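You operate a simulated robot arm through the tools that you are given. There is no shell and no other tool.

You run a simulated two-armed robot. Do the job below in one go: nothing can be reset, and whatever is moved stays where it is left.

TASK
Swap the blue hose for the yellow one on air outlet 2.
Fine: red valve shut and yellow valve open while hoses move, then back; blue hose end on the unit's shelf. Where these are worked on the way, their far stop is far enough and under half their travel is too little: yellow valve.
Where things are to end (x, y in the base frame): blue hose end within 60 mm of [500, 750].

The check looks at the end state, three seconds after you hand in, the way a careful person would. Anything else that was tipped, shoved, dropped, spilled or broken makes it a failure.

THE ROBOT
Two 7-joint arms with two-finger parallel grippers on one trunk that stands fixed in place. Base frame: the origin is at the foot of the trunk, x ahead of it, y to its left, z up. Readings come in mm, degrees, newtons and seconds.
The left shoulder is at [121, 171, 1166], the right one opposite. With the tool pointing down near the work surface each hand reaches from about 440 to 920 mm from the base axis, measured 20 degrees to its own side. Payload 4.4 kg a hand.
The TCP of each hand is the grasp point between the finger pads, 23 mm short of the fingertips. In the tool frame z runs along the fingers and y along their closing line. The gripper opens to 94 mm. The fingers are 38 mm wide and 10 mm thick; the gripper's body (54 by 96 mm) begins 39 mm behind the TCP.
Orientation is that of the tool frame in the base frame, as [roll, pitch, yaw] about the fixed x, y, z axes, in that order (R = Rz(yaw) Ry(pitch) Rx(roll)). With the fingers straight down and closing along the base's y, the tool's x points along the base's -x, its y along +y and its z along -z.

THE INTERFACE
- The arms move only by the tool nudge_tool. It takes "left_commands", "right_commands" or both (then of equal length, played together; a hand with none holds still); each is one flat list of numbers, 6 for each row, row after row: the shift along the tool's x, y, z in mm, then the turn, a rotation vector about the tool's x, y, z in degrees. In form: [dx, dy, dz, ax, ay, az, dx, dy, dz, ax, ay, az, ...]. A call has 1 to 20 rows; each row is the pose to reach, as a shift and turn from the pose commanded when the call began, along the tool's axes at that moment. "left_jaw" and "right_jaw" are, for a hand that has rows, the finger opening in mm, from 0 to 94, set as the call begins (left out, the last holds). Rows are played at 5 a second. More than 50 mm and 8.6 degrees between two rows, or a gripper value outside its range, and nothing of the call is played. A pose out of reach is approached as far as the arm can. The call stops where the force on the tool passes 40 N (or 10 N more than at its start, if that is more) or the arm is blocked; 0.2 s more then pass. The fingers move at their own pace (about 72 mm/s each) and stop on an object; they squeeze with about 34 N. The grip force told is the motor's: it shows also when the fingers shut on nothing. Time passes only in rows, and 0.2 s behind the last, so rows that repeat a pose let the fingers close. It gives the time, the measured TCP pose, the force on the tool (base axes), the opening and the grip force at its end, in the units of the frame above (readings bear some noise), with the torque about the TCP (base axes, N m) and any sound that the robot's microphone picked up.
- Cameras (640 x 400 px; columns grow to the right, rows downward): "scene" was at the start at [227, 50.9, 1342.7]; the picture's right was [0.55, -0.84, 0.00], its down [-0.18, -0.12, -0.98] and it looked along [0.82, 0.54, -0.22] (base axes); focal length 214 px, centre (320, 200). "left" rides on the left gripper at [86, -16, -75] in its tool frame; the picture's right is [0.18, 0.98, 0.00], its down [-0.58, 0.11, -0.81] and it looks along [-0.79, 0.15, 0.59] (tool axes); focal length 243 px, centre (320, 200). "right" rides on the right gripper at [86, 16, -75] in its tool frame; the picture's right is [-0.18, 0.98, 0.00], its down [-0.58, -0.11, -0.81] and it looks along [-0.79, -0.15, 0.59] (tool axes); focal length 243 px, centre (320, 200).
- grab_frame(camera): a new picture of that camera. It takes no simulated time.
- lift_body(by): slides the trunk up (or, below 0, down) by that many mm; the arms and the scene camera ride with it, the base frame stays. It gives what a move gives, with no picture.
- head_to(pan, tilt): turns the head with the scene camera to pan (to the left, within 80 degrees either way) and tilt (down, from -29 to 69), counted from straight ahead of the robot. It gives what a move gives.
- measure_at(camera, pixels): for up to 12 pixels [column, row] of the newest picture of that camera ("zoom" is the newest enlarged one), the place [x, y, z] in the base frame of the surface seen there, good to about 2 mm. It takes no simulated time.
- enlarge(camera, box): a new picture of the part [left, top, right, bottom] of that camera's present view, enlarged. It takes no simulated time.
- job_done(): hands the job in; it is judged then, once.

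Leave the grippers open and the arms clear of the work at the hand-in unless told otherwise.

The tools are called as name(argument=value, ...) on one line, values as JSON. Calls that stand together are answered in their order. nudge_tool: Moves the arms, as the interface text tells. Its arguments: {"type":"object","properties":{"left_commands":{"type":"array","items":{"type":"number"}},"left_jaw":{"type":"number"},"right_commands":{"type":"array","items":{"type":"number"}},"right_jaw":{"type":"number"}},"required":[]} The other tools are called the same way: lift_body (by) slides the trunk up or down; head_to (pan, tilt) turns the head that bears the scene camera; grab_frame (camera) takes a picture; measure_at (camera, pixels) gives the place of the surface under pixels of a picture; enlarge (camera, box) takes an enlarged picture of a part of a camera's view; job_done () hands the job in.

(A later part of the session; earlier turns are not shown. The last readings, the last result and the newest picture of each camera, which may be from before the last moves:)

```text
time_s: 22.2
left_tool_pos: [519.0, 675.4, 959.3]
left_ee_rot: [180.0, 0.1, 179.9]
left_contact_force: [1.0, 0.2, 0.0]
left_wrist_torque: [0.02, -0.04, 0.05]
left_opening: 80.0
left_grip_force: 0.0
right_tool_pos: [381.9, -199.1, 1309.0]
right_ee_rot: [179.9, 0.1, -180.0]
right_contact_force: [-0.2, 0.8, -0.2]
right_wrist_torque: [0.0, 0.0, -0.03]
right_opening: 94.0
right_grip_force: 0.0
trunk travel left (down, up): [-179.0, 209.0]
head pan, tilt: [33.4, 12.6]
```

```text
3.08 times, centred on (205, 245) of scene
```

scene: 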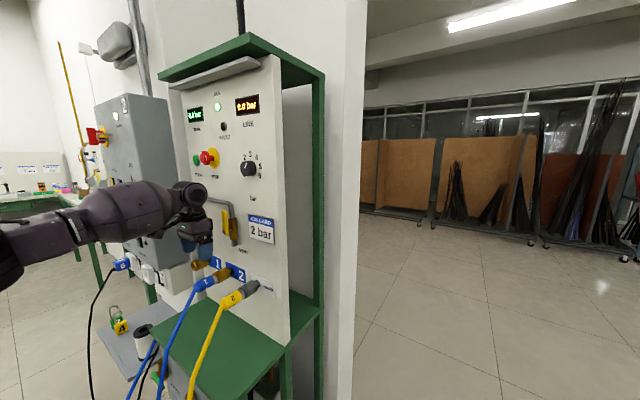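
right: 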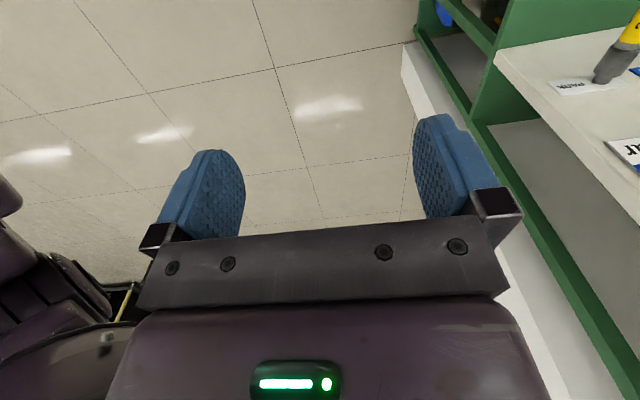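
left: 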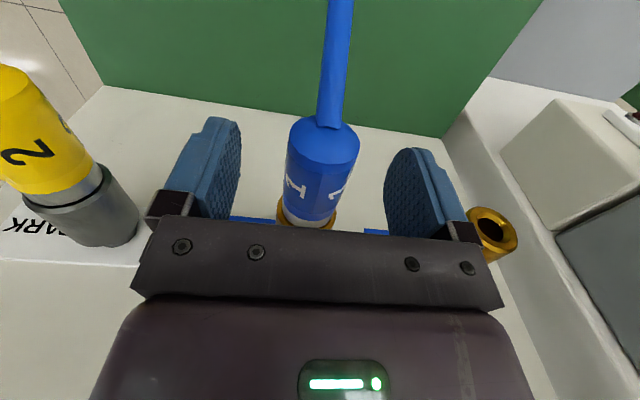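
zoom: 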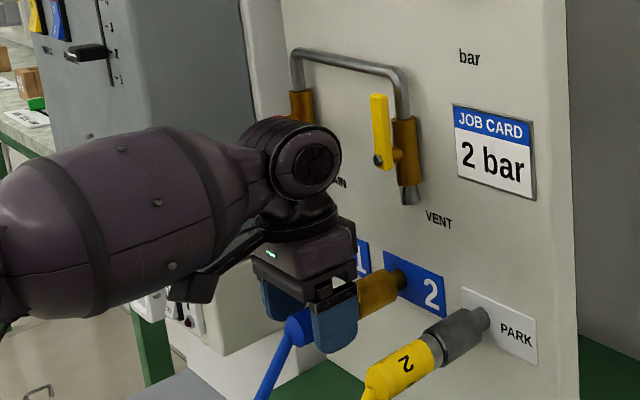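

The fingers straddle the blue body centred. I close them on it, holding still.

nudge_tool(left_commands=[0, 0, 0, 0, 0, 0, 0, 0, 0, 0, 0, 0, 0, 0, 0, 0, 0, 0, 0, 0, 0, 0, 0, 0], left_jaw=0)

grab_frame(camera="left")

```text
time_s: 23.2
left_tool_pos: [518.6, 674.7, 957.9]
left_ee_rot: [-180.0, 0.1, 179.9]
left_contact_force: [-1.1, -2.2, -1.2]
left_wrist_torque: [-0.05, 0.05, -0.21]
left_opening: 31.7
left_grip_force: 34.0
right_tool_pos: [380.9, -198.7, 1309.2]
right_ee_rot: [179.9, -0.1, -180.0]
right_contact_force: [0.1, -0.4, 0.1]
right_wrist_torque: [0.01, 0.01, -0.03]
right_opening: 93.9
right_grip_force: 0.0
trunk travel left (down, up): [-179.0, 209.0]
head pan, tilt: [33.4, 12.6]
```

```text
taken
```

left: 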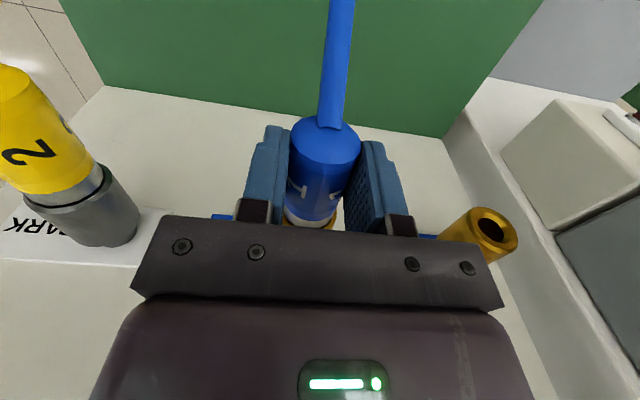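

Gripped (31.7 mm). Now I pull straight out along base -x (tool +x) in small steps, watching force and sound.

nudge_tool(left_commands=[3, 0, 0, 0, 0, 0, 6, 0, 0, 0, 0, 0, 10, 0, 0, 0, 0, 0, 15, 0, 0, 0, 0, 0])

grab_frame(camera="left")

enlarge(camera="scene", box=[150, 220, 280, 330])

```text
time_s: 24.2
left_tool_pos: [502.6, 676.5, 958.0]
left_ee_rot: [-179.9, -0.1, 179.9]
left_contact_force: [0.4, -1.0, -0.3]
left_wrist_torque: [-0.02, -0.01, 0.0]
left_opening: 31.6
left_grip_force: 34.2
right_tool_pos: [381.7, -197.6, 1309.9]
right_ee_rot: [-180.0, -0.1, 179.9]
right_contact_force: [-0.1, 0.6, -0.1]
right_wrist_torque: [-0.02, -0.01, 0.02]
right_opening: 94.0
right_grip_force: 0.0
trunk travel left (down, up): [-179.0, 209.0]
head pan, tilt: [33.4, 12.6]
```

```text
taken
```

left: 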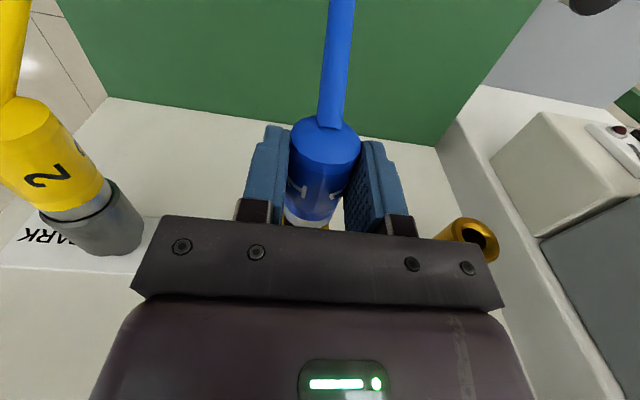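

```text
3.64 times, centred on (215, 275) of scene
```

zoom: 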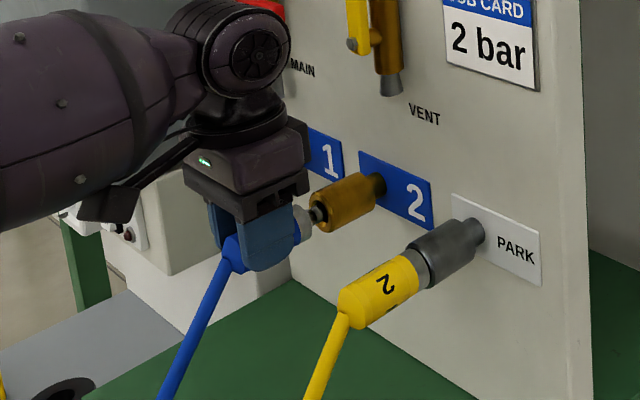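

The plug slides out freely, its thin nose is still in the socket mouth. I pull 40 mm further.

nudge_tool(left_commands=[10, 0, 0, 0, 0, 0, 25, 0, 0, 0, 0, 0, 45, 0, 0, 0, 0, 0])

grab_frame(camera="left")

enlarge(camera="scene", box=[130, 220, 280, 350])

```text
time_s: 25.0
left_tool_pos: [457.7, 676.6, 958.7]
left_ee_rot: [180.0, 0.2, 179.9]
left_contact_force: [0.0, -1.6, -0.4]
left_wrist_torque: [0.0, 0.03, -0.02]
left_opening: 31.3
left_grip_force: 34.0
right_tool_pos: [381.5, -198.2, 1310.7]
right_ee_rot: [180.0, -0.1, -180.0]
right_contact_force: [-0.6, -0.1, 0.1]
right_wrist_torque: [0.0, 0.02, -0.01]
right_opening: 94.3
right_grip_force: 0.0
trunk travel left (down, up): [-179.0, 209.0]
head pan, tilt: [33.4, 12.6]
```

```text
taken
```

left: 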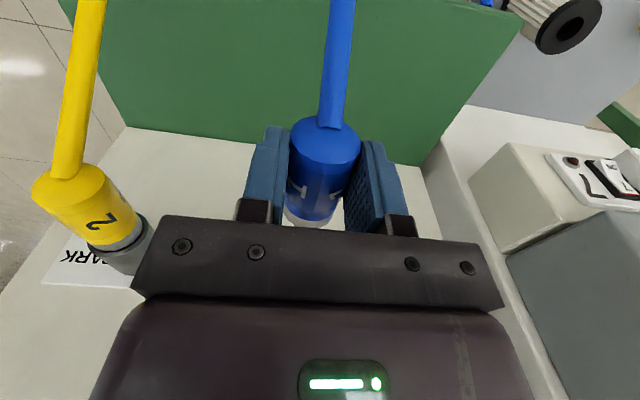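

```text
3.08 times, centred on (205, 285) of scene
```

zoom: 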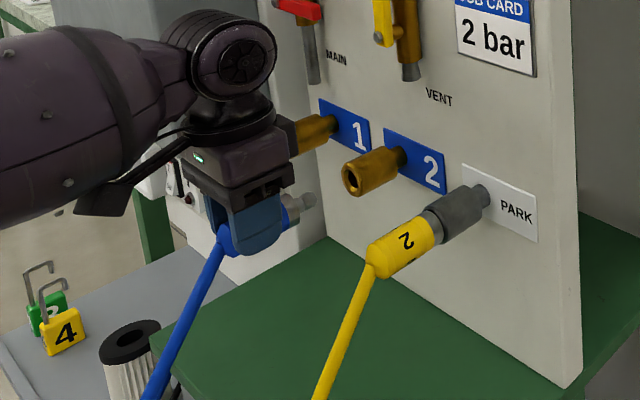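

The plug is free of the socket. Before placing it I look at the shelf and the hose run: I tilt the head down.

head_to(pan=45, tilt=35)

grab_frame(camera="scene")

measure_at(camera="left", pixels=[[420, 150], [440, 120], [460, 90], [480, 60], [430, 60], [505, 20], [440, 20], [250, 60], [250, 100], [400, 10], [200, 30], [120, 120]])

```text
time_s: 25.9
left_tool_pos: [458.9, 677.1, 959.3]
left_ee_rot: [179.9, 0.0, 179.9]
left_contact_force: [0.7, -0.6, 0.6]
left_wrist_torque: [-0.01, 0.0, -0.01]
left_opening: 31.3
left_grip_force: 33.8
right_tool_pos: [381.8, -199.0, 1308.3]
right_ee_rot: [179.9, 0.0, -179.9]
right_contact_force: [-0.4, 1.1, 1.0]
right_wrist_torque: [0.02, -0.01, -0.02]
right_opening: 94.0
right_grip_force: 0.1
trunk travel left (down, up): [-179.0, 209.0]
head pan, tilt: [45.0, 35.0]
```

```text
taken
```

scene: 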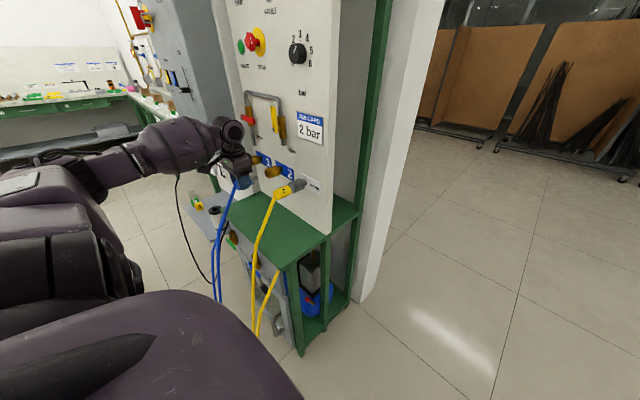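

```text
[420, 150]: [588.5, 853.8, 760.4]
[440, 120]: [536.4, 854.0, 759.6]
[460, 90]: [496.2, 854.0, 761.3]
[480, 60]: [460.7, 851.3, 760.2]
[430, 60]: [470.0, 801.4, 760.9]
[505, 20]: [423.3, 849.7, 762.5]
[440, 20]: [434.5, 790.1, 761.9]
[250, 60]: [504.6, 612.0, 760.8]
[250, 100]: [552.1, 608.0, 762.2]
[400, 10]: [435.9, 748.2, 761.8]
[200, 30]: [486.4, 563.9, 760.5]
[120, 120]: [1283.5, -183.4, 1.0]
```

I enlarge around the shelf and hoses.

enlarge(camera="scene", box=[180, 160, 380, 360])

```text
2.00 times, centred on (280, 260) of scene
```

zoom: 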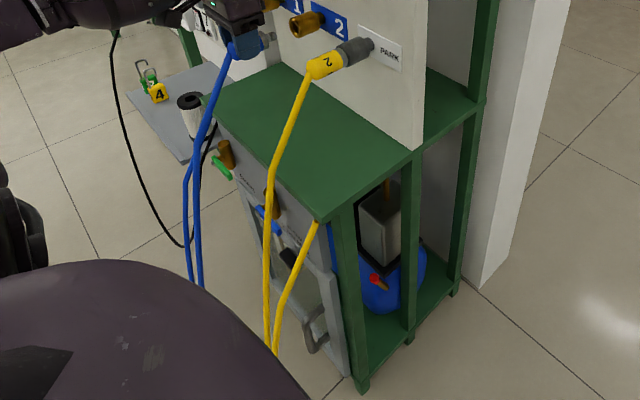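

I measure the shelf's front edge and left end in this zoom: (215,100), (260,155), (300,200), (322,220).

measure_at(camera="zoom", pixels=[[222, 108], [228, 115], [260, 155], [300, 198], [320, 217], [250, 110], [262, 90], [340, 205], [400, 165], [195, 130], [165, 95], [225, 72]])

grab_frame(camera="right")

```text
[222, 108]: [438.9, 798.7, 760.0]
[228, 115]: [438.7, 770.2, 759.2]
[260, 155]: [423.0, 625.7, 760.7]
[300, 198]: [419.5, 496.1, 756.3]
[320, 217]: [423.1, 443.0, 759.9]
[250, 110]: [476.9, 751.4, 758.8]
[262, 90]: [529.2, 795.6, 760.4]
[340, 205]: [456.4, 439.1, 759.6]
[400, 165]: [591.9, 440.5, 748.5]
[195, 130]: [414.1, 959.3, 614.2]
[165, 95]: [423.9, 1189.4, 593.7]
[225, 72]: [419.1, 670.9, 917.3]
```

```text
taken
```

right: 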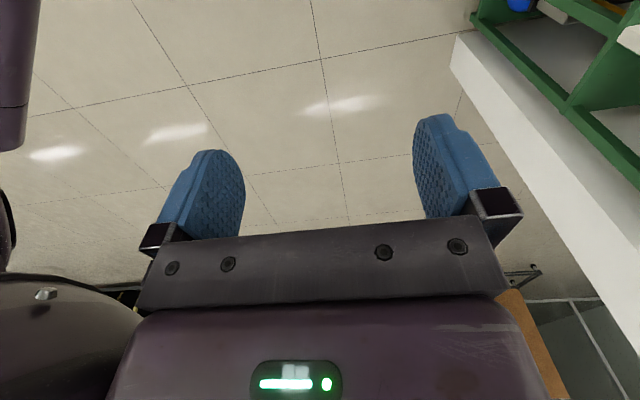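

Shelf: front edge x≈420, y from 440 to 858, top z≈760. I set the plug so that its whole length lies near (500, 750): hand centre at x≈487. First I move over to y=750 while going down to z≈870, keeping the nose ahead of the sockets.

nudge_tool(left_commands=[0, 0, 30, 0, 0, 0, 0, 20, 60, 0, 0, 0, -5, 45, 75, 0, 0, 0, -12, 73, 89, 0, 0, 0])

grab_frame(camera="left")

enlarge(camera="scene", box=[160, 120, 340, 300])

```text
time_s: 26.9
left_tool_pos: [470.6, 749.8, 869.9]
left_ee_rot: [179.9, 0.0, 179.9]
left_contact_force: [0.0, 0.2, -1.0]
left_wrist_torque: [-0.01, 0.05, -0.01]
left_opening: 31.4
left_grip_force: 33.6
right_tool_pos: [382.7, -198.7, 1310.1]
right_ee_rot: [180.0, -0.2, 180.0]
right_contact_force: [-0.1, -0.1, -0.6]
right_wrist_torque: [0.01, 0.01, -0.01]
right_opening: 93.8
right_grip_force: 0.1
trunk travel left (down, up): [-179.0, 209.0]
head pan, tilt: [45.0, 35.0]
```

```text
taken
```

left: 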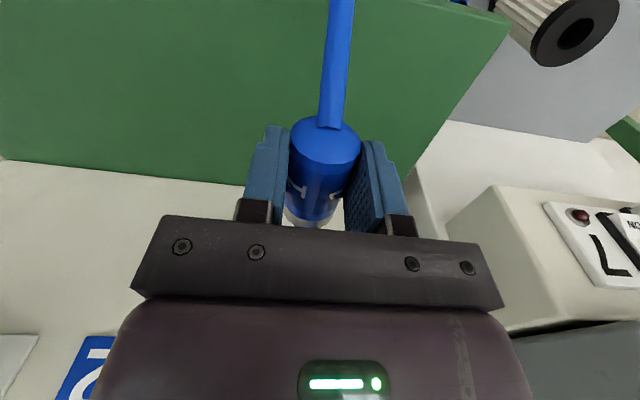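

```text
2.22 times, centred on (250, 210) of scene
```

zoom: 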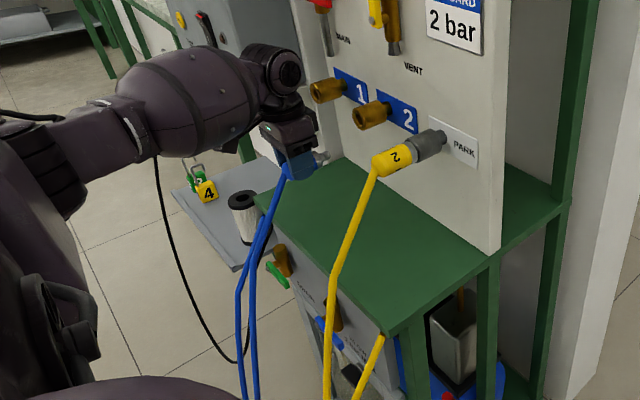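

Good clearance. I lower to z≈791 while moving 16 mm forward in x.

nudge_tool(left_commands=[-8, 0, 30, 0, 0, 0, -16, 0, 55, 0, 0, 0, -16, 0, 70, 0, 0, 0, -16, 0, 79, 0, 0, 0])

grab_frame(camera="left")

enlarge(camera="scene", box=[180, 160, 300, 260])

```text
time_s: 27.9
left_tool_pos: [486.3, 748.3, 792.3]
left_ee_rot: [179.9, 0.1, 179.9]
left_contact_force: [0.5, 0.2, -0.3]
left_wrist_torque: [0.01, 0.03, 0.03]
left_opening: 31.5
left_grip_force: 34.2
right_tool_pos: [382.5, -197.7, 1309.5]
right_ee_rot: [180.0, 0.1, 180.0]
right_contact_force: [0.3, -0.9, 0.9]
right_wrist_torque: [-0.07, -0.02, 0.0]
right_opening: 93.7
right_grip_force: 0.1
trunk travel left (down, up): [-179.0, 209.0]
head pan, tilt: [45.0, 35.0]
```

```text
taken
```

left: 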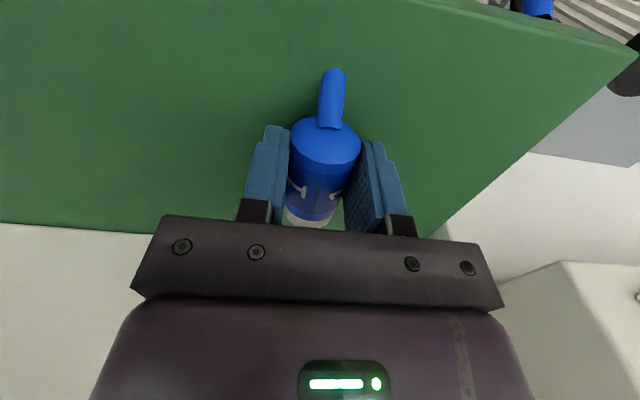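

```text
4.00 times, centred on (240, 210) of scene
```

zoom: 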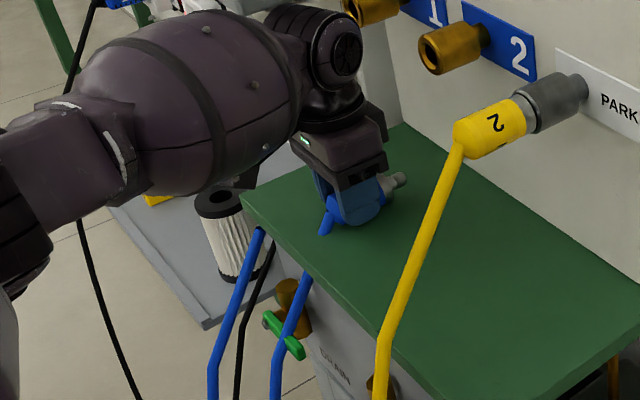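

The plug is just above the shelf. I check that the forearm stays clear of the filter on the tray below, then go on down.

measure_at(camera="zoom", pixels=[[170, 185], [220, 175], [240, 165], [220, 200], [225, 240], [270, 120], [360, 215], [395, 180], [385, 210], [345, 195], [330, 228], [245, 185]])

```text
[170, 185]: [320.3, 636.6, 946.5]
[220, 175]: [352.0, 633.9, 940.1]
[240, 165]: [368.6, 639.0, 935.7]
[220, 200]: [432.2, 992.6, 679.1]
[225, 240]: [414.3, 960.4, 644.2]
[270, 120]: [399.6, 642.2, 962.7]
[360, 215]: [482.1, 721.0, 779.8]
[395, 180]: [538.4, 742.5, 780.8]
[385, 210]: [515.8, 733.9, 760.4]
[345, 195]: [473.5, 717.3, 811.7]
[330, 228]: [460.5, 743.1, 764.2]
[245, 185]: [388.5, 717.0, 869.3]
```

Everything is clear. I lower in 2 mm steps until light contact with the shelf.

nudge_tool(left_commands=[0, 0, 2, 0, 0, 0, 0, 0, 4, 0, 0, 0, 0, 0, 5.5, 0, 0, 0])

```text
time_s: 28.7
left_tool_pos: [485.6, 748.4, 788.8]
left_ee_rot: [179.8, 0.2, 179.9]
left_contact_force: [-1.0, 1.1, 17.9]
left_wrist_torque: [0.0, 0.37, 0.0]
left_opening: 31.6
left_grip_force: 34.3
right_tool_pos: [380.9, -199.7, 1309.5]
right_ee_rot: [179.9, 0.0, -179.9]
right_contact_force: [-0.2, 0.4, -0.3]
right_wrist_torque: [-0.01, -0.01, 0.01]
right_opening: 94.1
right_grip_force: 0.1
trunk travel left (down, up): [-179.0, 209.0]
head pan, tilt: [45.0, 35.0]
```

17.9 N up: the plug rests on the shelf. I relieve 1.5 mm of the press, then open the fingers to 60 mm.

nudge_tool(left_commands=[0, 0, -1, 0, 0, 0, 0, 0, -1.5, 0, 0, 0])

nudge_tool(left_commands=[0, 0, 0, 0, 0, 0, 0, 0, 0, 0, 0, 0, 0, 0, 0, 0, 0, 0, 0, 0, 0, 0, 0, 0], left_jaw=60)

grab_frame(camera="left")

enlarge(camera="scene", box=[180, 160, 300, 260])

```text
time_s: 29.3
left_tool_pos: [487.0, 748.9, 789.6]
left_ee_rot: [179.8, 0.2, 179.9]
left_contact_force: [2.4, 5.9, 18.0]
left_wrist_torque: [0.14, 0.28, -0.15]
left_opening: 31.6
left_grip_force: 34.2
right_tool_pos: [380.6, -199.9, 1309.8]
right_ee_rot: [179.9, 0.0, -180.0]
right_contact_force: [-0.3, 0.1, 0.5]
right_wrist_torque: [0.02, 0.01, -0.04]
right_opening: 94.2
right_grip_force: 0.1
trunk travel left (down, up): [-179.0, 209.0]
head pan, tilt: [45.0, 35.0]
```

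```text
time_s: 30.3
left_tool_pos: [486.0, 748.4, 786.9]
left_ee_rot: [180.0, 0.1, 179.9]
left_contact_force: [-0.2, -0.2, 0.1]
left_wrist_torque: [-0.01, 0.01, -0.03]
left_opening: 59.9
left_grip_force: 0.1
right_tool_pos: [381.3, -198.7, 1309.3]
right_ee_rot: [180.0, 0.0, -179.9]
right_contact_force: [0.3, -0.9, -0.1]
right_wrist_torque: [0.02, 0.01, 0.02]
right_opening: 94.0
right_grip_force: 0.0
trunk travel left (down, up): [-179.0, 209.0]
head pan, tilt: [45.0, 35.0]
```

```text
taken
```

left: 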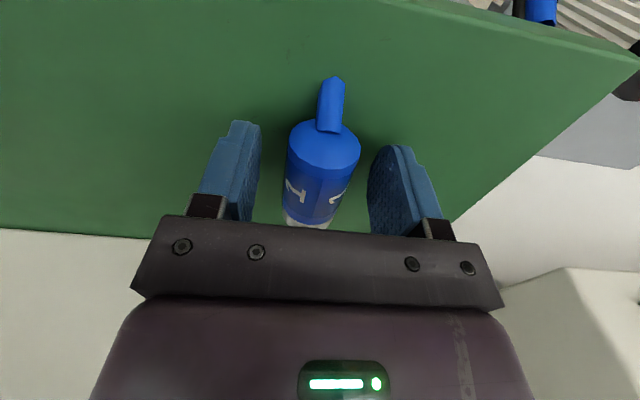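

```text
4.00 times, centred on (240, 210) of scene
```

zoom: 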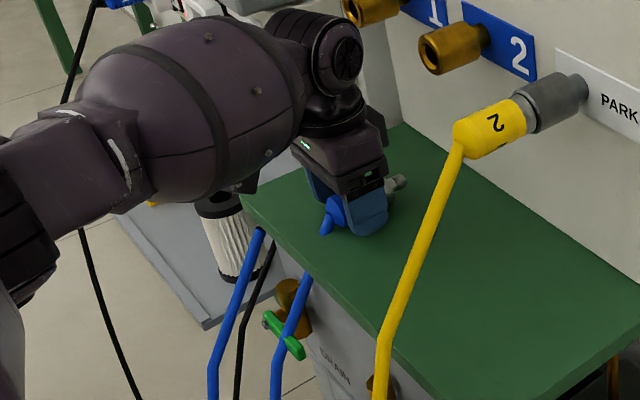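

The blue plug lies still on the shelf. I rise straight up to z≈1060 and then go over above the yellow plug (axis near y≈541), opening to 80 mm.

nudge_tool(left_commands=[0, 0, -30, 0, 0, 0, 0, 0, -70, 0, 0, 0, 0, 0, -115, 0, 0, 0, 0, 0, -160, 0, 0, 0, 0, 0, -205, 0, 0, 0, 0, 0, -250, 0, 0, 0, 0, 0, -273, 0, 0, 0, 0, -45, -273, 0, 0, 0, 0, -90, -273, 0, 0, 0, -10, -135, -273, 0, 0, 0, -20, -175, -273, 0, 0, 0, -30, -207, -273, 0, 0, 0])

grab_frame(camera="left")

grab_frame(camera="scene")

```text
time_s: 32.9
left_tool_pos: [514.4, 541.3, 1061.7]
left_ee_rot: [179.9, 0.0, -180.0]
left_contact_force: [-0.1, 0.4, 0.2]
left_wrist_torque: [-0.04, 0.0, -0.03]
left_opening: 60.1
left_grip_force: 0.0
right_tool_pos: [382.6, -198.7, 1309.1]
right_ee_rot: [180.0, 0.0, -179.9]
right_contact_force: [0.0, 0.0, 0.0]
right_wrist_torque: [0.02, 0.0, -0.01]
right_opening: 94.0
right_grip_force: 0.1
trunk travel left (down, up): [-179.0, 209.0]
head pan, tilt: [45.0, 35.0]
```

```text
taken
```

left: 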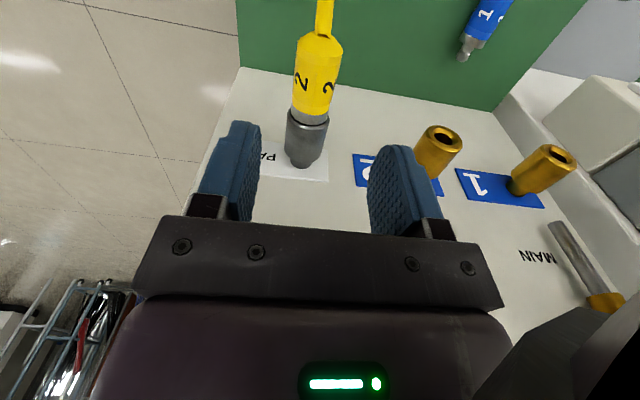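

```text
taken
```

scene: 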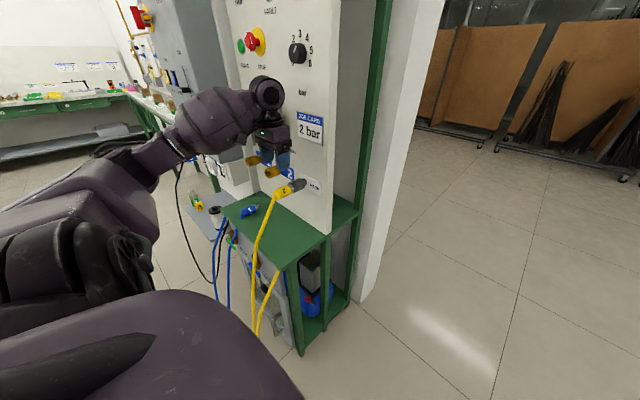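

Blue lies on the shelf. I measure the yellow plug's edges in an enlarged left view, and the socket of outlet 2 and the blue plug too.

enlarge(camera="left", box=[260, 0, 480, 180])

enlarge(camera="left", box=[260, 0, 380, 170])

```text
2.22 times, centred on (370, 90) of left
```

zoom: 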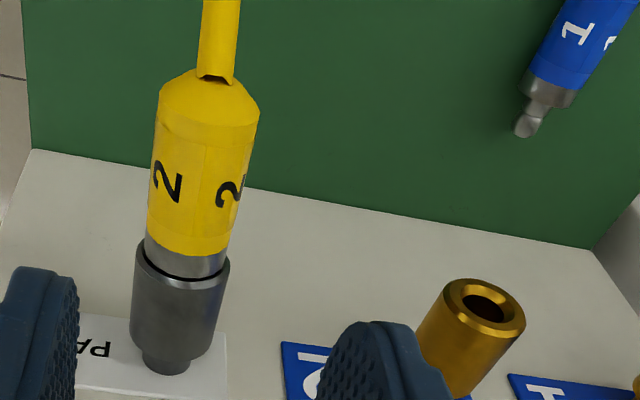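

```text
2.35 times, centred on (320, 85) of left
```

zoom: 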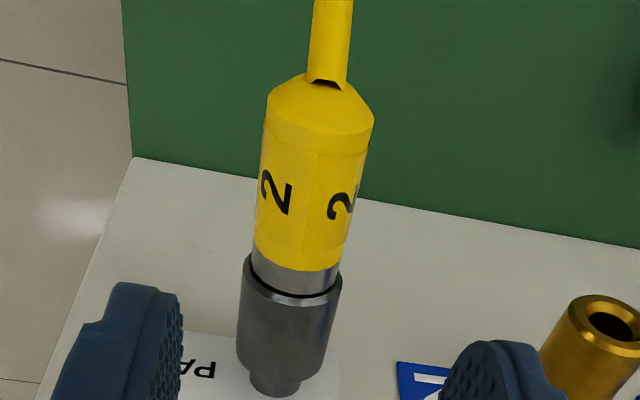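

measure_at(camera="zoom", pixels=[[266, 150], [318, 150], [370, 150], [258, 220], [305, 220], [350, 220], [254, 262], [298, 262], [338, 270], [246, 300], [290, 320], [332, 300]])

measure_at(camera="zoom", pixels=[[305, 250], [300, 275], [297, 290], [292, 297], [287, 340], [285, 365], [283, 385], [610, 325], [570, 315], [605, 305], [632, 335], [587, 300]])

enlarge(camera="left", box=[380, 0, 540, 180])

```text
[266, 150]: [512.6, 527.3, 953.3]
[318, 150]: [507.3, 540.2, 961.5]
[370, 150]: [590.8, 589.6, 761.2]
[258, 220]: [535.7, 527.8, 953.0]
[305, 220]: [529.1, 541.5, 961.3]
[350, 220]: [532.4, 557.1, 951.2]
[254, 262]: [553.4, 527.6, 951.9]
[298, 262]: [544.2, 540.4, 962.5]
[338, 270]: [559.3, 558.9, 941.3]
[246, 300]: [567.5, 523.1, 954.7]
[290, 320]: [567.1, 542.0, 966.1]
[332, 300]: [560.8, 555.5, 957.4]
```

```text
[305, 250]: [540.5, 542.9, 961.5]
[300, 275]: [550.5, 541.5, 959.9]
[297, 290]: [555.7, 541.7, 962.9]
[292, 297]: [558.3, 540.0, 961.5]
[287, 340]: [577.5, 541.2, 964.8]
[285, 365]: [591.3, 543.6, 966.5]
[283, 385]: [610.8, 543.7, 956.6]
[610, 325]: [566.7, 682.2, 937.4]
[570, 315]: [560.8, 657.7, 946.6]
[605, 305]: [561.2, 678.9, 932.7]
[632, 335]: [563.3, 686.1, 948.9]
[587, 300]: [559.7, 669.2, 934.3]
```

```text
2.22 times, centred on (460, 90) of left
```

zoom: 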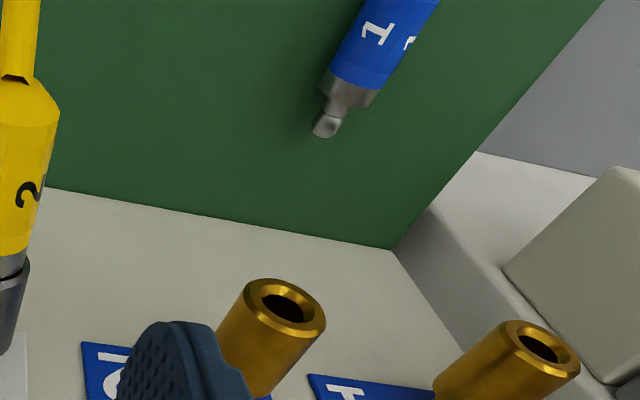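

Yellow plug axis: y≈541.7, z≈947, same shape; its socket is 135 mm from outlet 2's. I descend onto it the same way: TCP (517, 541.8, 957.5), fingers open at 60 mm.

nudge_tool(left_commands=[-1, 0.5, 35, 0, 0, 0, -2.5, 0.5, 70, 0, 0, 0, -2.5, 0.5, 104, 0, 0, 0])

grab_frame(camera="left")

```text
time_s: 33.7
left_tool_pos: [517.3, 543.9, 955.3]
left_ee_rot: [-180.0, 0.1, 179.9]
left_contact_force: [0.1, 0.0, -0.1]
left_wrist_torque: [-0.01, 0.0, 0.0]
left_opening: 60.2
left_grip_force: 0.1
right_tool_pos: [382.8, -198.4, 1309.0]
right_ee_rot: [180.0, -0.1, 180.0]
right_contact_force: [-0.7, 0.8, -0.6]
right_wrist_torque: [-0.02, 0.07, -0.04]
right_opening: 93.8
right_grip_force: 0.0
trunk travel left (down, up): [-179.0, 209.0]
head pan, tilt: [45.0, 35.0]
```

```text
taken
```

left: 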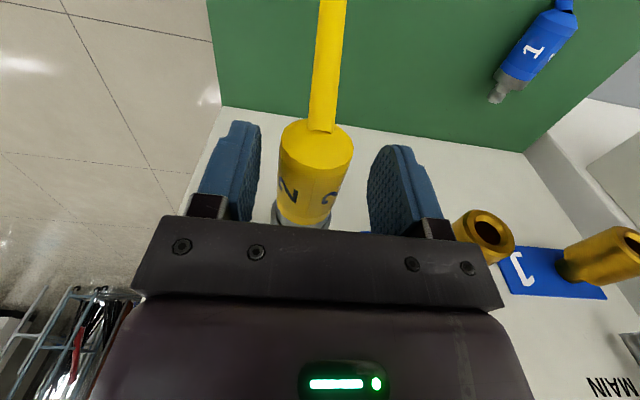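

The plug looks a few mm to the -y side of the finger centre (plug rear 280–354, centred near 317 against ≈326 expected). I enlarge to check the centring.

enlarge(camera="left", box=[190, 100, 450, 250])

measure_at(camera="zoom", pixels=[[228, 120], [312, 120], [395, 120], [225, 180], [300, 180], [370, 180], [150, 120], [165, 180], [440, 160], [460, 190], [290, 260], [300, 60]])

```text
2.46 times, centred on (320, 175) of left
```

zoom: 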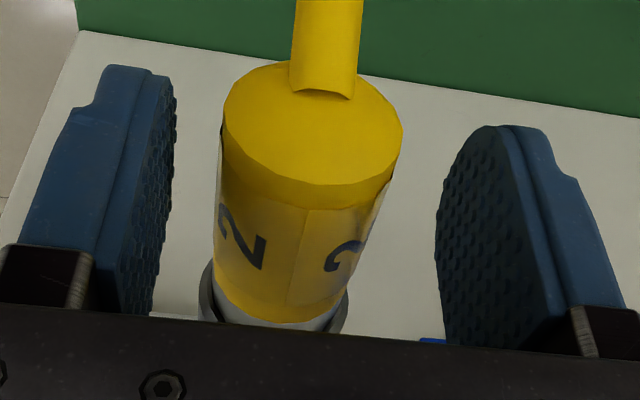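

```text
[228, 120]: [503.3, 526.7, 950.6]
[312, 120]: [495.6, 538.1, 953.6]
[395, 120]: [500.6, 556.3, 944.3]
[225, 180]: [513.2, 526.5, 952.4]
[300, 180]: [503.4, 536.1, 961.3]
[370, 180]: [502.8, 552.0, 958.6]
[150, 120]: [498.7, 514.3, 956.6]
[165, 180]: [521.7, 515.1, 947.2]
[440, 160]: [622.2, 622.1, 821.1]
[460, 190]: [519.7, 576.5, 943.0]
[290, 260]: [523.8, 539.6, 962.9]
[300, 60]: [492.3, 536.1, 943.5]
```

Finger faces lie at y≈514.8 and 575.5 (centre 545), plug centre 541.8: I shift the hand 3 mm in -y and then close.

nudge_tool(left_commands=[0, -1.5, 0, 0, 0, 0, 0, -3, 0, 0, 0, 0, 0, -3, 0, 0, 0, 0])

nudge_tool(left_commands=[0, 0, 0, 0, 0, 0, 0, 0, 0, 0, 0, 0, 0, 0, 0, 0, 0, 0, 0, 0, 0, 0, 0, 0], left_jaw=0)

grab_frame(camera="left")

```text
time_s: 34.5
left_tool_pos: [516.7, 539.2, 955.0]
left_ee_rot: [-179.9, 0.0, 179.9]
left_contact_force: [0.4, 0.3, 0.3]
left_wrist_torque: [-0.02, 0.0, -0.02]
left_opening: 59.5
left_grip_force: 0.2
right_tool_pos: [381.7, -198.6, 1309.1]
right_ee_rot: [179.9, -0.1, 180.0]
right_contact_force: [0.0, 0.2, -0.7]
right_wrist_torque: [0.03, 0.02, 0.0]
right_opening: 94.1
right_grip_force: 0.1
trunk travel left (down, up): [-179.0, 209.0]
head pan, tilt: [45.0, 35.0]
```

```text
time_s: 35.5
left_tool_pos: [517.2, 540.0, 954.6]
left_ee_rot: [-180.0, 0.1, 179.9]
left_contact_force: [-0.5, 0.1, -0.5]
left_wrist_torque: [0.02, -0.02, 0.09]
left_opening: 31.8
left_grip_force: 34.1
right_tool_pos: [382.9, -199.1, 1309.2]
right_ee_rot: [-180.0, 0.0, -180.0]
right_contact_force: [0.2, 0.2, 0.0]
right_wrist_torque: [0.0, -0.02, 0.02]
right_opening: 93.7
right_grip_force: 0.1
trunk travel left (down, up): [-179.0, 209.0]
head pan, tilt: [45.0, 35.0]
```

```text
taken
```

left: 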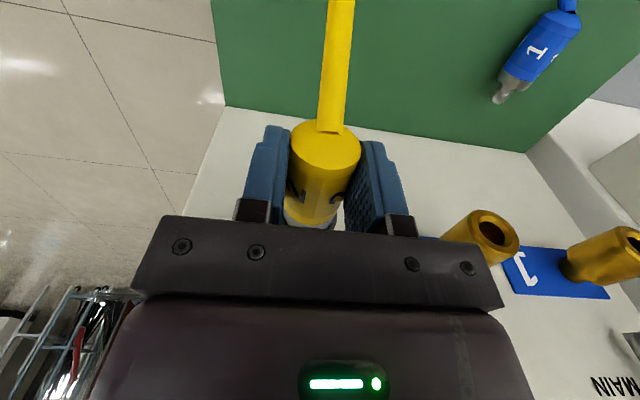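

Yellow is gripped without side force. I pull it straight out along base -x by 60 mm in steps.

nudge_tool(left_commands=[3, 0, 0, 0, 0, 0, 6, 0, 0, 0, 0, 0, 12, 0, 0, 0, 0, 0, 20, 0, 0, 0, 0, 0, 35, 0, 0, 0, 0, 0, 60, 0, 0, 0, 0, 0])

grab_frame(camera="left")

enlarge(camera="scene", box=[220, 130, 340, 230])

```text
time_s: 36.9
left_tool_pos: [458.2, 539.6, 956.7]
left_ee_rot: [-180.0, 0.1, 179.9]
left_contact_force: [-0.1, -0.2, 0.1]
left_wrist_torque: [0.01, -0.02, -0.04]
left_opening: 31.7
left_grip_force: 33.7
right_tool_pos: [381.5, -198.7, 1309.4]
right_ee_rot: [-179.9, -0.1, -179.9]
right_contact_force: [0.3, -0.2, 1.0]
right_wrist_torque: [0.0, 0.01, -0.03]
right_opening: 93.9
right_grip_force: 0.0
trunk travel left (down, up): [-179.0, 209.0]
head pan, tilt: [45.0, 35.0]
```

```text
taken
```

left: 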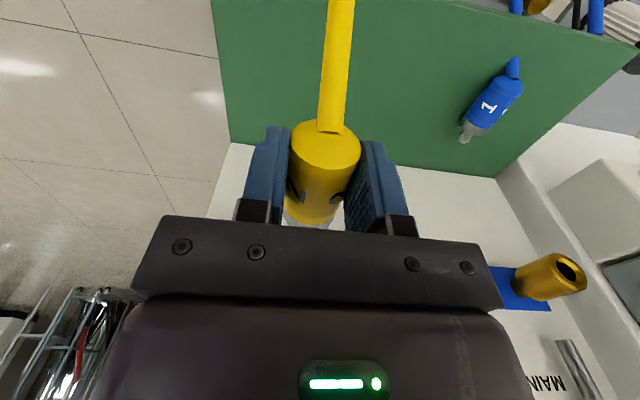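

```text
4.00 times, centred on (280, 180) of scene
```

zoom: 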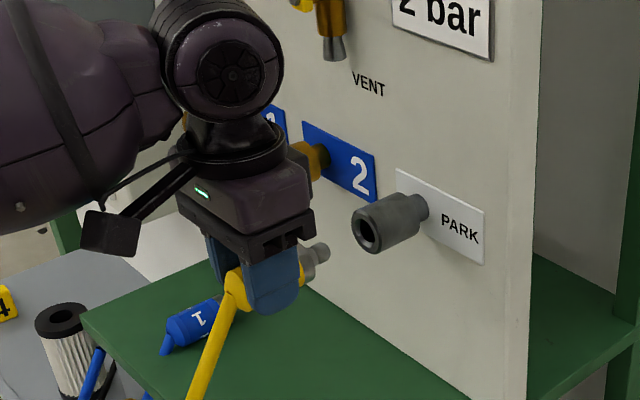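

Yellow is free. I move it 135 mm in +y (3 rows of 45) so that it stands before outlet 2, and look at nose against socket.

nudge_tool(left_commands=[0, 45, 0, 0, 0, 0, 0, 90, 0, 0, 0, 0, 0, 135, 0, 0, 0, 0, 0, 135, 0, 0, 0, 0])

grab_frame(camera="left")

enlarge(camera="scene", box=[210, 140, 310, 220])

```text
time_s: 37.9
left_tool_pos: [458.1, 675.9, 955.8]
left_ee_rot: [-180.0, 0.1, 179.9]
left_contact_force: [0.3, 0.6, 1.1]
left_wrist_torque: [-0.01, -0.01, 0.03]
left_opening: 32.2
left_grip_force: 34.1
right_tool_pos: [380.4, -198.7, 1310.4]
right_ee_rot: [180.0, 0.0, 180.0]
right_contact_force: [0.4, 0.3, -0.3]
right_wrist_torque: [0.03, 0.01, 0.0]
right_opening: 94.1
right_grip_force: 0.0
trunk travel left (down, up): [-179.0, 209.0]
head pan, tilt: [45.0, 35.0]
```

```text
taken
```

left: 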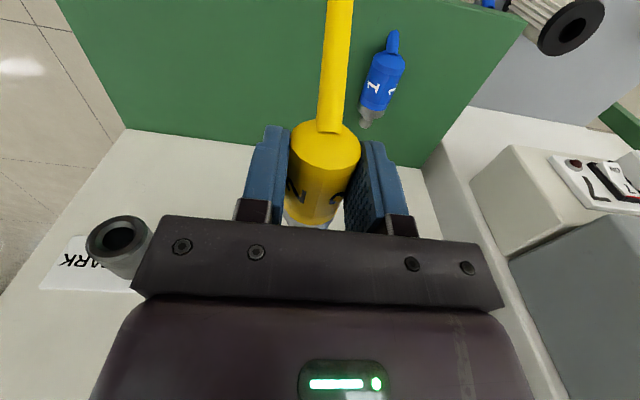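

```text
5.00 times, centred on (260, 180) of scene
```

zoom: 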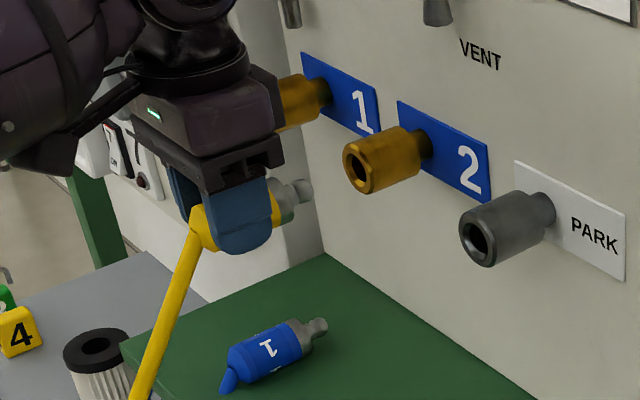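

I measure the nose (≈(300,192) in the zoom) and the rims of socket 2 and PARK.

measure_at(camera="zoom", pixels=[[305, 182], [305, 190], [305, 200], [290, 195], [280, 200], [283, 185], [285, 215], [346, 165], [357, 146], [372, 168], [360, 190], [390, 160]])

measure_at(camera="zoom", pixels=[[462, 238], [472, 220], [492, 245], [480, 264], [505, 235], [525, 220], [410, 150], [415, 160], [470, 170], [400, 130], [480, 200], [515, 190]])

```text
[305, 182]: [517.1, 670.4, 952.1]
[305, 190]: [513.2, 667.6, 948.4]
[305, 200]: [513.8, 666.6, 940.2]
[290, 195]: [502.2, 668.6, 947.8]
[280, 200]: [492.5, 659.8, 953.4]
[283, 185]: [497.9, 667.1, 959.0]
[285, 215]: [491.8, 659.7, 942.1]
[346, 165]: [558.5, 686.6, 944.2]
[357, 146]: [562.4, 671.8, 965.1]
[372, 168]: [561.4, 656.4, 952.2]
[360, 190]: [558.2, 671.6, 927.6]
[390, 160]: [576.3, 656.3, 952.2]
```

```text
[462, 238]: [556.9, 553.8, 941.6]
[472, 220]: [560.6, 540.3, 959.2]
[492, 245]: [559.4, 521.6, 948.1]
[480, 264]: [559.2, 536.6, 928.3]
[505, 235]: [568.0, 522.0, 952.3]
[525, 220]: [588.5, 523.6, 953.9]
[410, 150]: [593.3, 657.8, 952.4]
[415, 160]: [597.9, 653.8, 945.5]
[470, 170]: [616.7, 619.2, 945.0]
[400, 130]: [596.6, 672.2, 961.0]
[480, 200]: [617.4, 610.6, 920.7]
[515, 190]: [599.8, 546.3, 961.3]
```

Nose axis ≈ y 675, z 948; socket 2 axis ≈ y 675, z 947 — aligned. I advance 36 mm so that the nose stands just before the mouth, and look again.

nudge_tool(left_commands=[-18, 0, 0, 0, 0, 0, -36, 0, 0, 0, 0, 0, -36, 0, 0, 0, 0, 0])

enlarge(camera="scene", box=[220, 150, 300, 210])

```text
time_s: 38.7
left_tool_pos: [494.5, 675.2, 955.6]
left_ee_rot: [-179.9, 0.1, 180.0]
left_contact_force: [0.5, -0.1, -0.2]
left_wrist_torque: [-0.02, 0.01, -0.03]
left_opening: 31.4
left_grip_force: 33.6
right_tool_pos: [381.2, -198.8, 1309.1]
right_ee_rot: [-180.0, 0.0, -180.0]
right_contact_force: [0.7, 0.4, 0.5]
right_wrist_torque: [0.02, -0.03, -0.05]
right_opening: 93.9
right_grip_force: 0.1
trunk travel left (down, up): [-179.0, 209.0]
head pan, tilt: [45.0, 35.0]
```

```text
6.67 times, centred on (260, 180) of scene
```

zoom: 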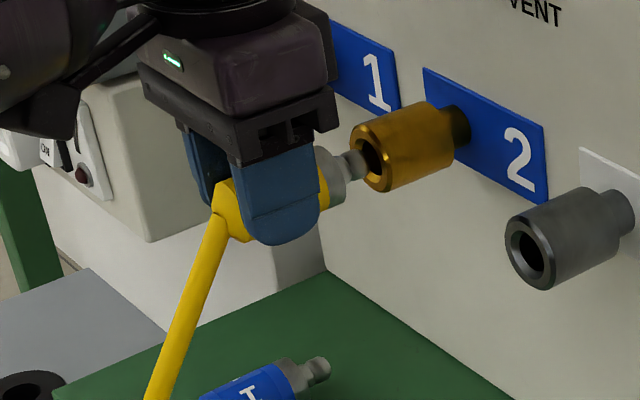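

The nose looks lined up with the mouth. I push in slowly in 4–5 mm steps up to the depth where it sat in PARK (24 mm more).

nudge_tool(left_commands=[-4, 0, 0, 0, 0, 0, -8, 0, 0, 0, 0, 0, -12, 0, 0, 0, 0, 0, -16, 0, 0, 0, 0, 0, -20, 0, 0, 0, 0, 0, -24, 0, 0, 0, 0, 0])

enlarge(camera="scene", box=[220, 150, 300, 210])

grab_frame(camera="left")

```text
time_s: 40.1
left_tool_pos: [517.7, 674.6, 955.0]
left_ee_rot: [-180.0, -0.1, 179.8]
left_contact_force: [-10.6, -1.2, 0.8]
left_wrist_torque: [-0.09, 0.18, -0.04]
left_opening: 32.1
left_grip_force: 33.7
right_tool_pos: [381.0, -198.8, 1309.8]
right_ee_rot: [179.9, 0.0, -179.9]
right_contact_force: [0.2, 0.1, -0.4]
right_wrist_torque: [0.0, 0.0, -0.01]
right_opening: 94.3
right_grip_force: 0.0
trunk travel left (down, up): [-179.0, 209.0]
head pan, tilt: [45.0, 35.0]
```

```text
6.67 times, centred on (260, 180) of scene
```

zoom: 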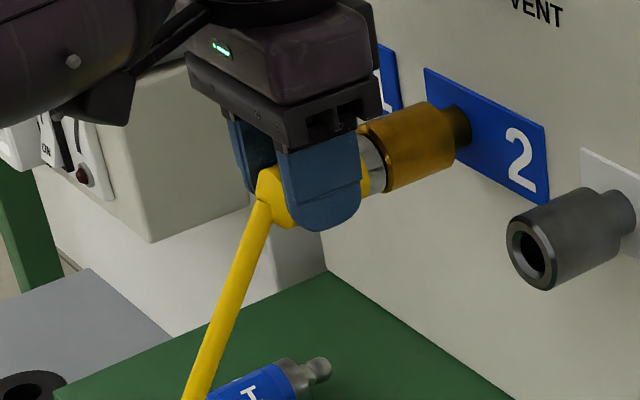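

```text
taken
```

left: 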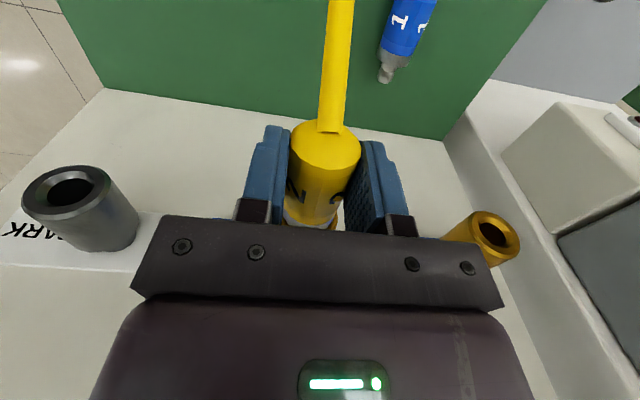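

It went in with 10.6 N push-back, no click heard yet; the visible collar looks about as with blue before. I press 3 mm more to be sure it seats.

nudge_tool(left_commands=[-1.5, 0, 0, 0, 0, 0, -3, 0, 0, 0, 0, 0, -3, 0, 0, 0, 0, 0])

enlarge(camera="scene", box=[220, 150, 300, 210])

```text
time_s: 40.9
left_tool_pos: [517.9, 675.0, 955.7]
left_ee_rot: [-179.9, -0.2, 180.0]
left_contact_force: [-27.2, -5.2, -6.0]
left_wrist_torque: [-0.07, 0.38, -0.08]
left_opening: 31.9
left_grip_force: 34.2
right_tool_pos: [378.9, -198.9, 1311.5]
right_ee_rot: [-180.0, 0.0, 180.0]
right_contact_force: [0.5, -0.7, -0.3]
right_wrist_torque: [-0.02, 0.03, -0.03]
right_opening: 93.9
right_grip_force: 0.1
trunk travel left (down, up): [-179.0, 209.0]
head pan, tilt: [45.0, 35.0]
```

```text
6.67 times, centred on (260, 180) of scene
```

zoom: 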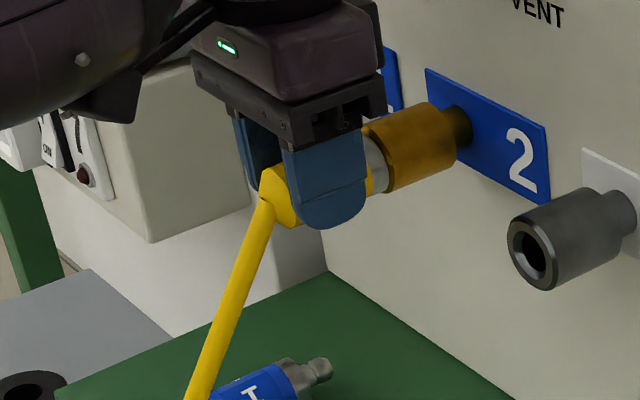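

27 N and no more travel: it is against the end. I check the remaining collar gap by measuring boundaries: yellow/collar at (369,180), collar/brass at (388,180).

measure_at(camera="zoom", pixels=[[369, 182], [372, 175], [378, 170], [384, 175], [388, 182], [391, 175], [395, 170], [400, 165], [380, 160], [386, 160]])

enlarge(camera="left", box=[260, 100, 380, 240])

```text
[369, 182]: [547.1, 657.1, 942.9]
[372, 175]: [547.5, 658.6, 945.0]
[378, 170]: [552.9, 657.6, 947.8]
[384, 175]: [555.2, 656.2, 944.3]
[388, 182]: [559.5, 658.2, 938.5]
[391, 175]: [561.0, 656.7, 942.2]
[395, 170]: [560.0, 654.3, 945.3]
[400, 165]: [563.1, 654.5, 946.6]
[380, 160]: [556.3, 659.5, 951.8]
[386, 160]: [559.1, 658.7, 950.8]
```

```text
2.86 times, centred on (320, 170) of left
```

zoom: 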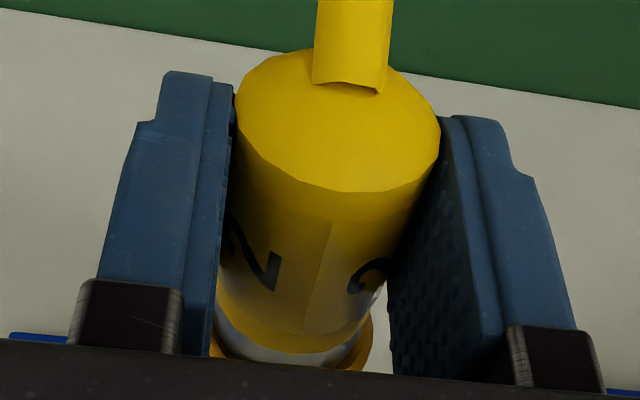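

Collar spans x 547–559, just as blue did when seated. I relax the push by 2.5 mm and open the fingers.

nudge_tool(left_commands=[1.5, 0, 0, 0, 0, 0, 2.5, 0, 0, 0, 0, 0])

nudge_tool(left_commands=[0, 0, 0, 0, 0, 0, 0, 0, 0, 0, 0, 0, 0, 0, 0, 0, 0, 0, 0, 0, 0, 0, 0, 0], left_jaw=60)

grab_frame(camera="left")

enlarge(camera="scene", box=[220, 150, 300, 210])

```text
time_s: 41.5
left_tool_pos: [518.8, 674.0, 955.2]
left_ee_rot: [180.0, 0.2, 180.0]
left_contact_force: [-8.1, -1.8, -10.0]
left_wrist_torque: [0.05, 0.34, 0.09]
left_opening: 31.5
left_grip_force: 34.1
right_tool_pos: [381.4, -198.9, 1308.7]
right_ee_rot: [180.0, 0.0, 179.9]
right_contact_force: [0.6, -0.5, -0.5]
right_wrist_torque: [0.02, -0.01, -0.01]
right_opening: 93.7
right_grip_force: 0.0
trunk travel left (down, up): [-179.0, 209.0]
head pan, tilt: [45.0, 35.0]
```

```text
time_s: 42.5
left_tool_pos: [520.1, 674.1, 956.5]
left_ee_rot: [179.9, 0.0, 179.9]
left_contact_force: [0.4, -0.7, 0.4]
left_wrist_torque: [0.03, -0.01, 0.02]
left_opening: 60.0
left_grip_force: 0.1
right_tool_pos: [381.2, -198.6, 1309.3]
right_ee_rot: [180.0, 0.1, -180.0]
right_contact_force: [-0.6, 0.5, 0.5]
right_wrist_torque: [0.01, 0.0, -0.03]
right_opening: 93.8
right_grip_force: 0.0
trunk travel left (down, up): [-179.0, 209.0]
head pan, tilt: [45.0, 35.0]
```

```text
taken
```

left: 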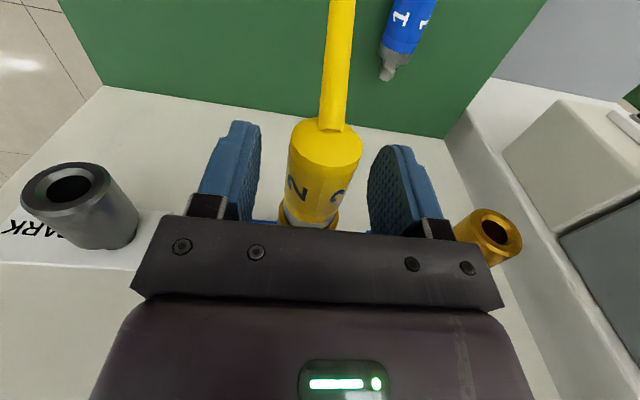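

```text
6.67 times, centred on (260, 180) of scene
```

zoom: 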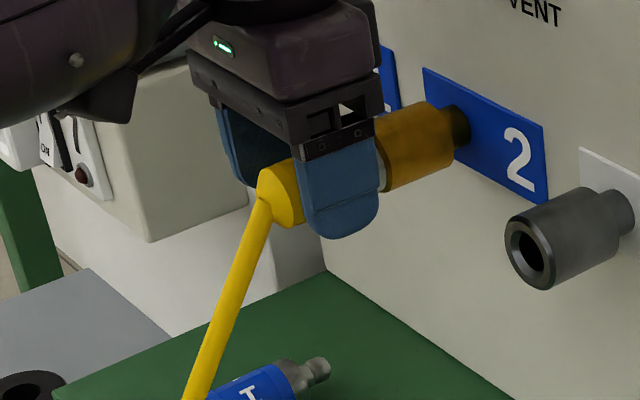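

Yellow stays seated in outlet 2. I back 10 mm in -x and rise 110 mm, then check the hoses.

nudge_tool(left_commands=[8, 0, 0, 0, 0, 0, 12, 0, -25, 0, 0, 0, 15, 0, -60, 0, 0, 0, 20, 0, -95, 0, 0, 0, 25, 0, -125, 0, 0, 0])

grab_frame(camera="left")

enlarge(camera="scene", box=[200, 130, 320, 240])

```text
time_s: 43.7
left_tool_pos: [493.2, 674.1, 1081.1]
left_ee_rot: [179.9, 0.1, 179.8]
left_contact_force: [-0.3, 0.1, -0.1]
left_wrist_torque: [0.01, -0.03, -0.03]
left_opening: 60.2
left_grip_force: 0.0
right_tool_pos: [381.7, -199.3, 1310.2]
right_ee_rot: [180.0, 0.0, -179.9]
right_contact_force: [0.2, 0.5, 0.2]
right_wrist_torque: [0.0, -0.01, 0.02]
right_opening: 93.8
right_grip_force: 0.0
trunk travel left (down, up): [-179.0, 209.0]
head pan, tilt: [45.0, 35.0]
```

```text
taken
```

left: 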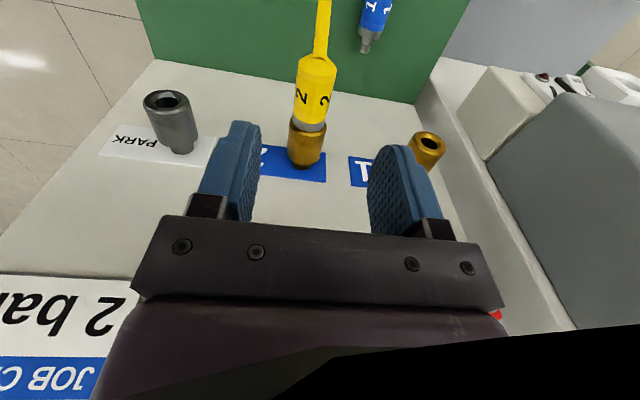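

```text
3.64 times, centred on (260, 185) of scene
```

zoom: 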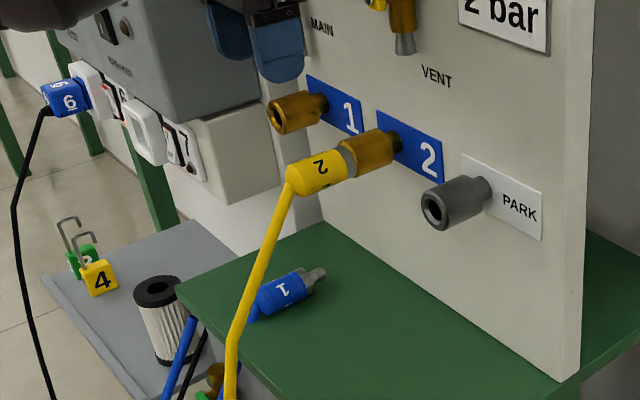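

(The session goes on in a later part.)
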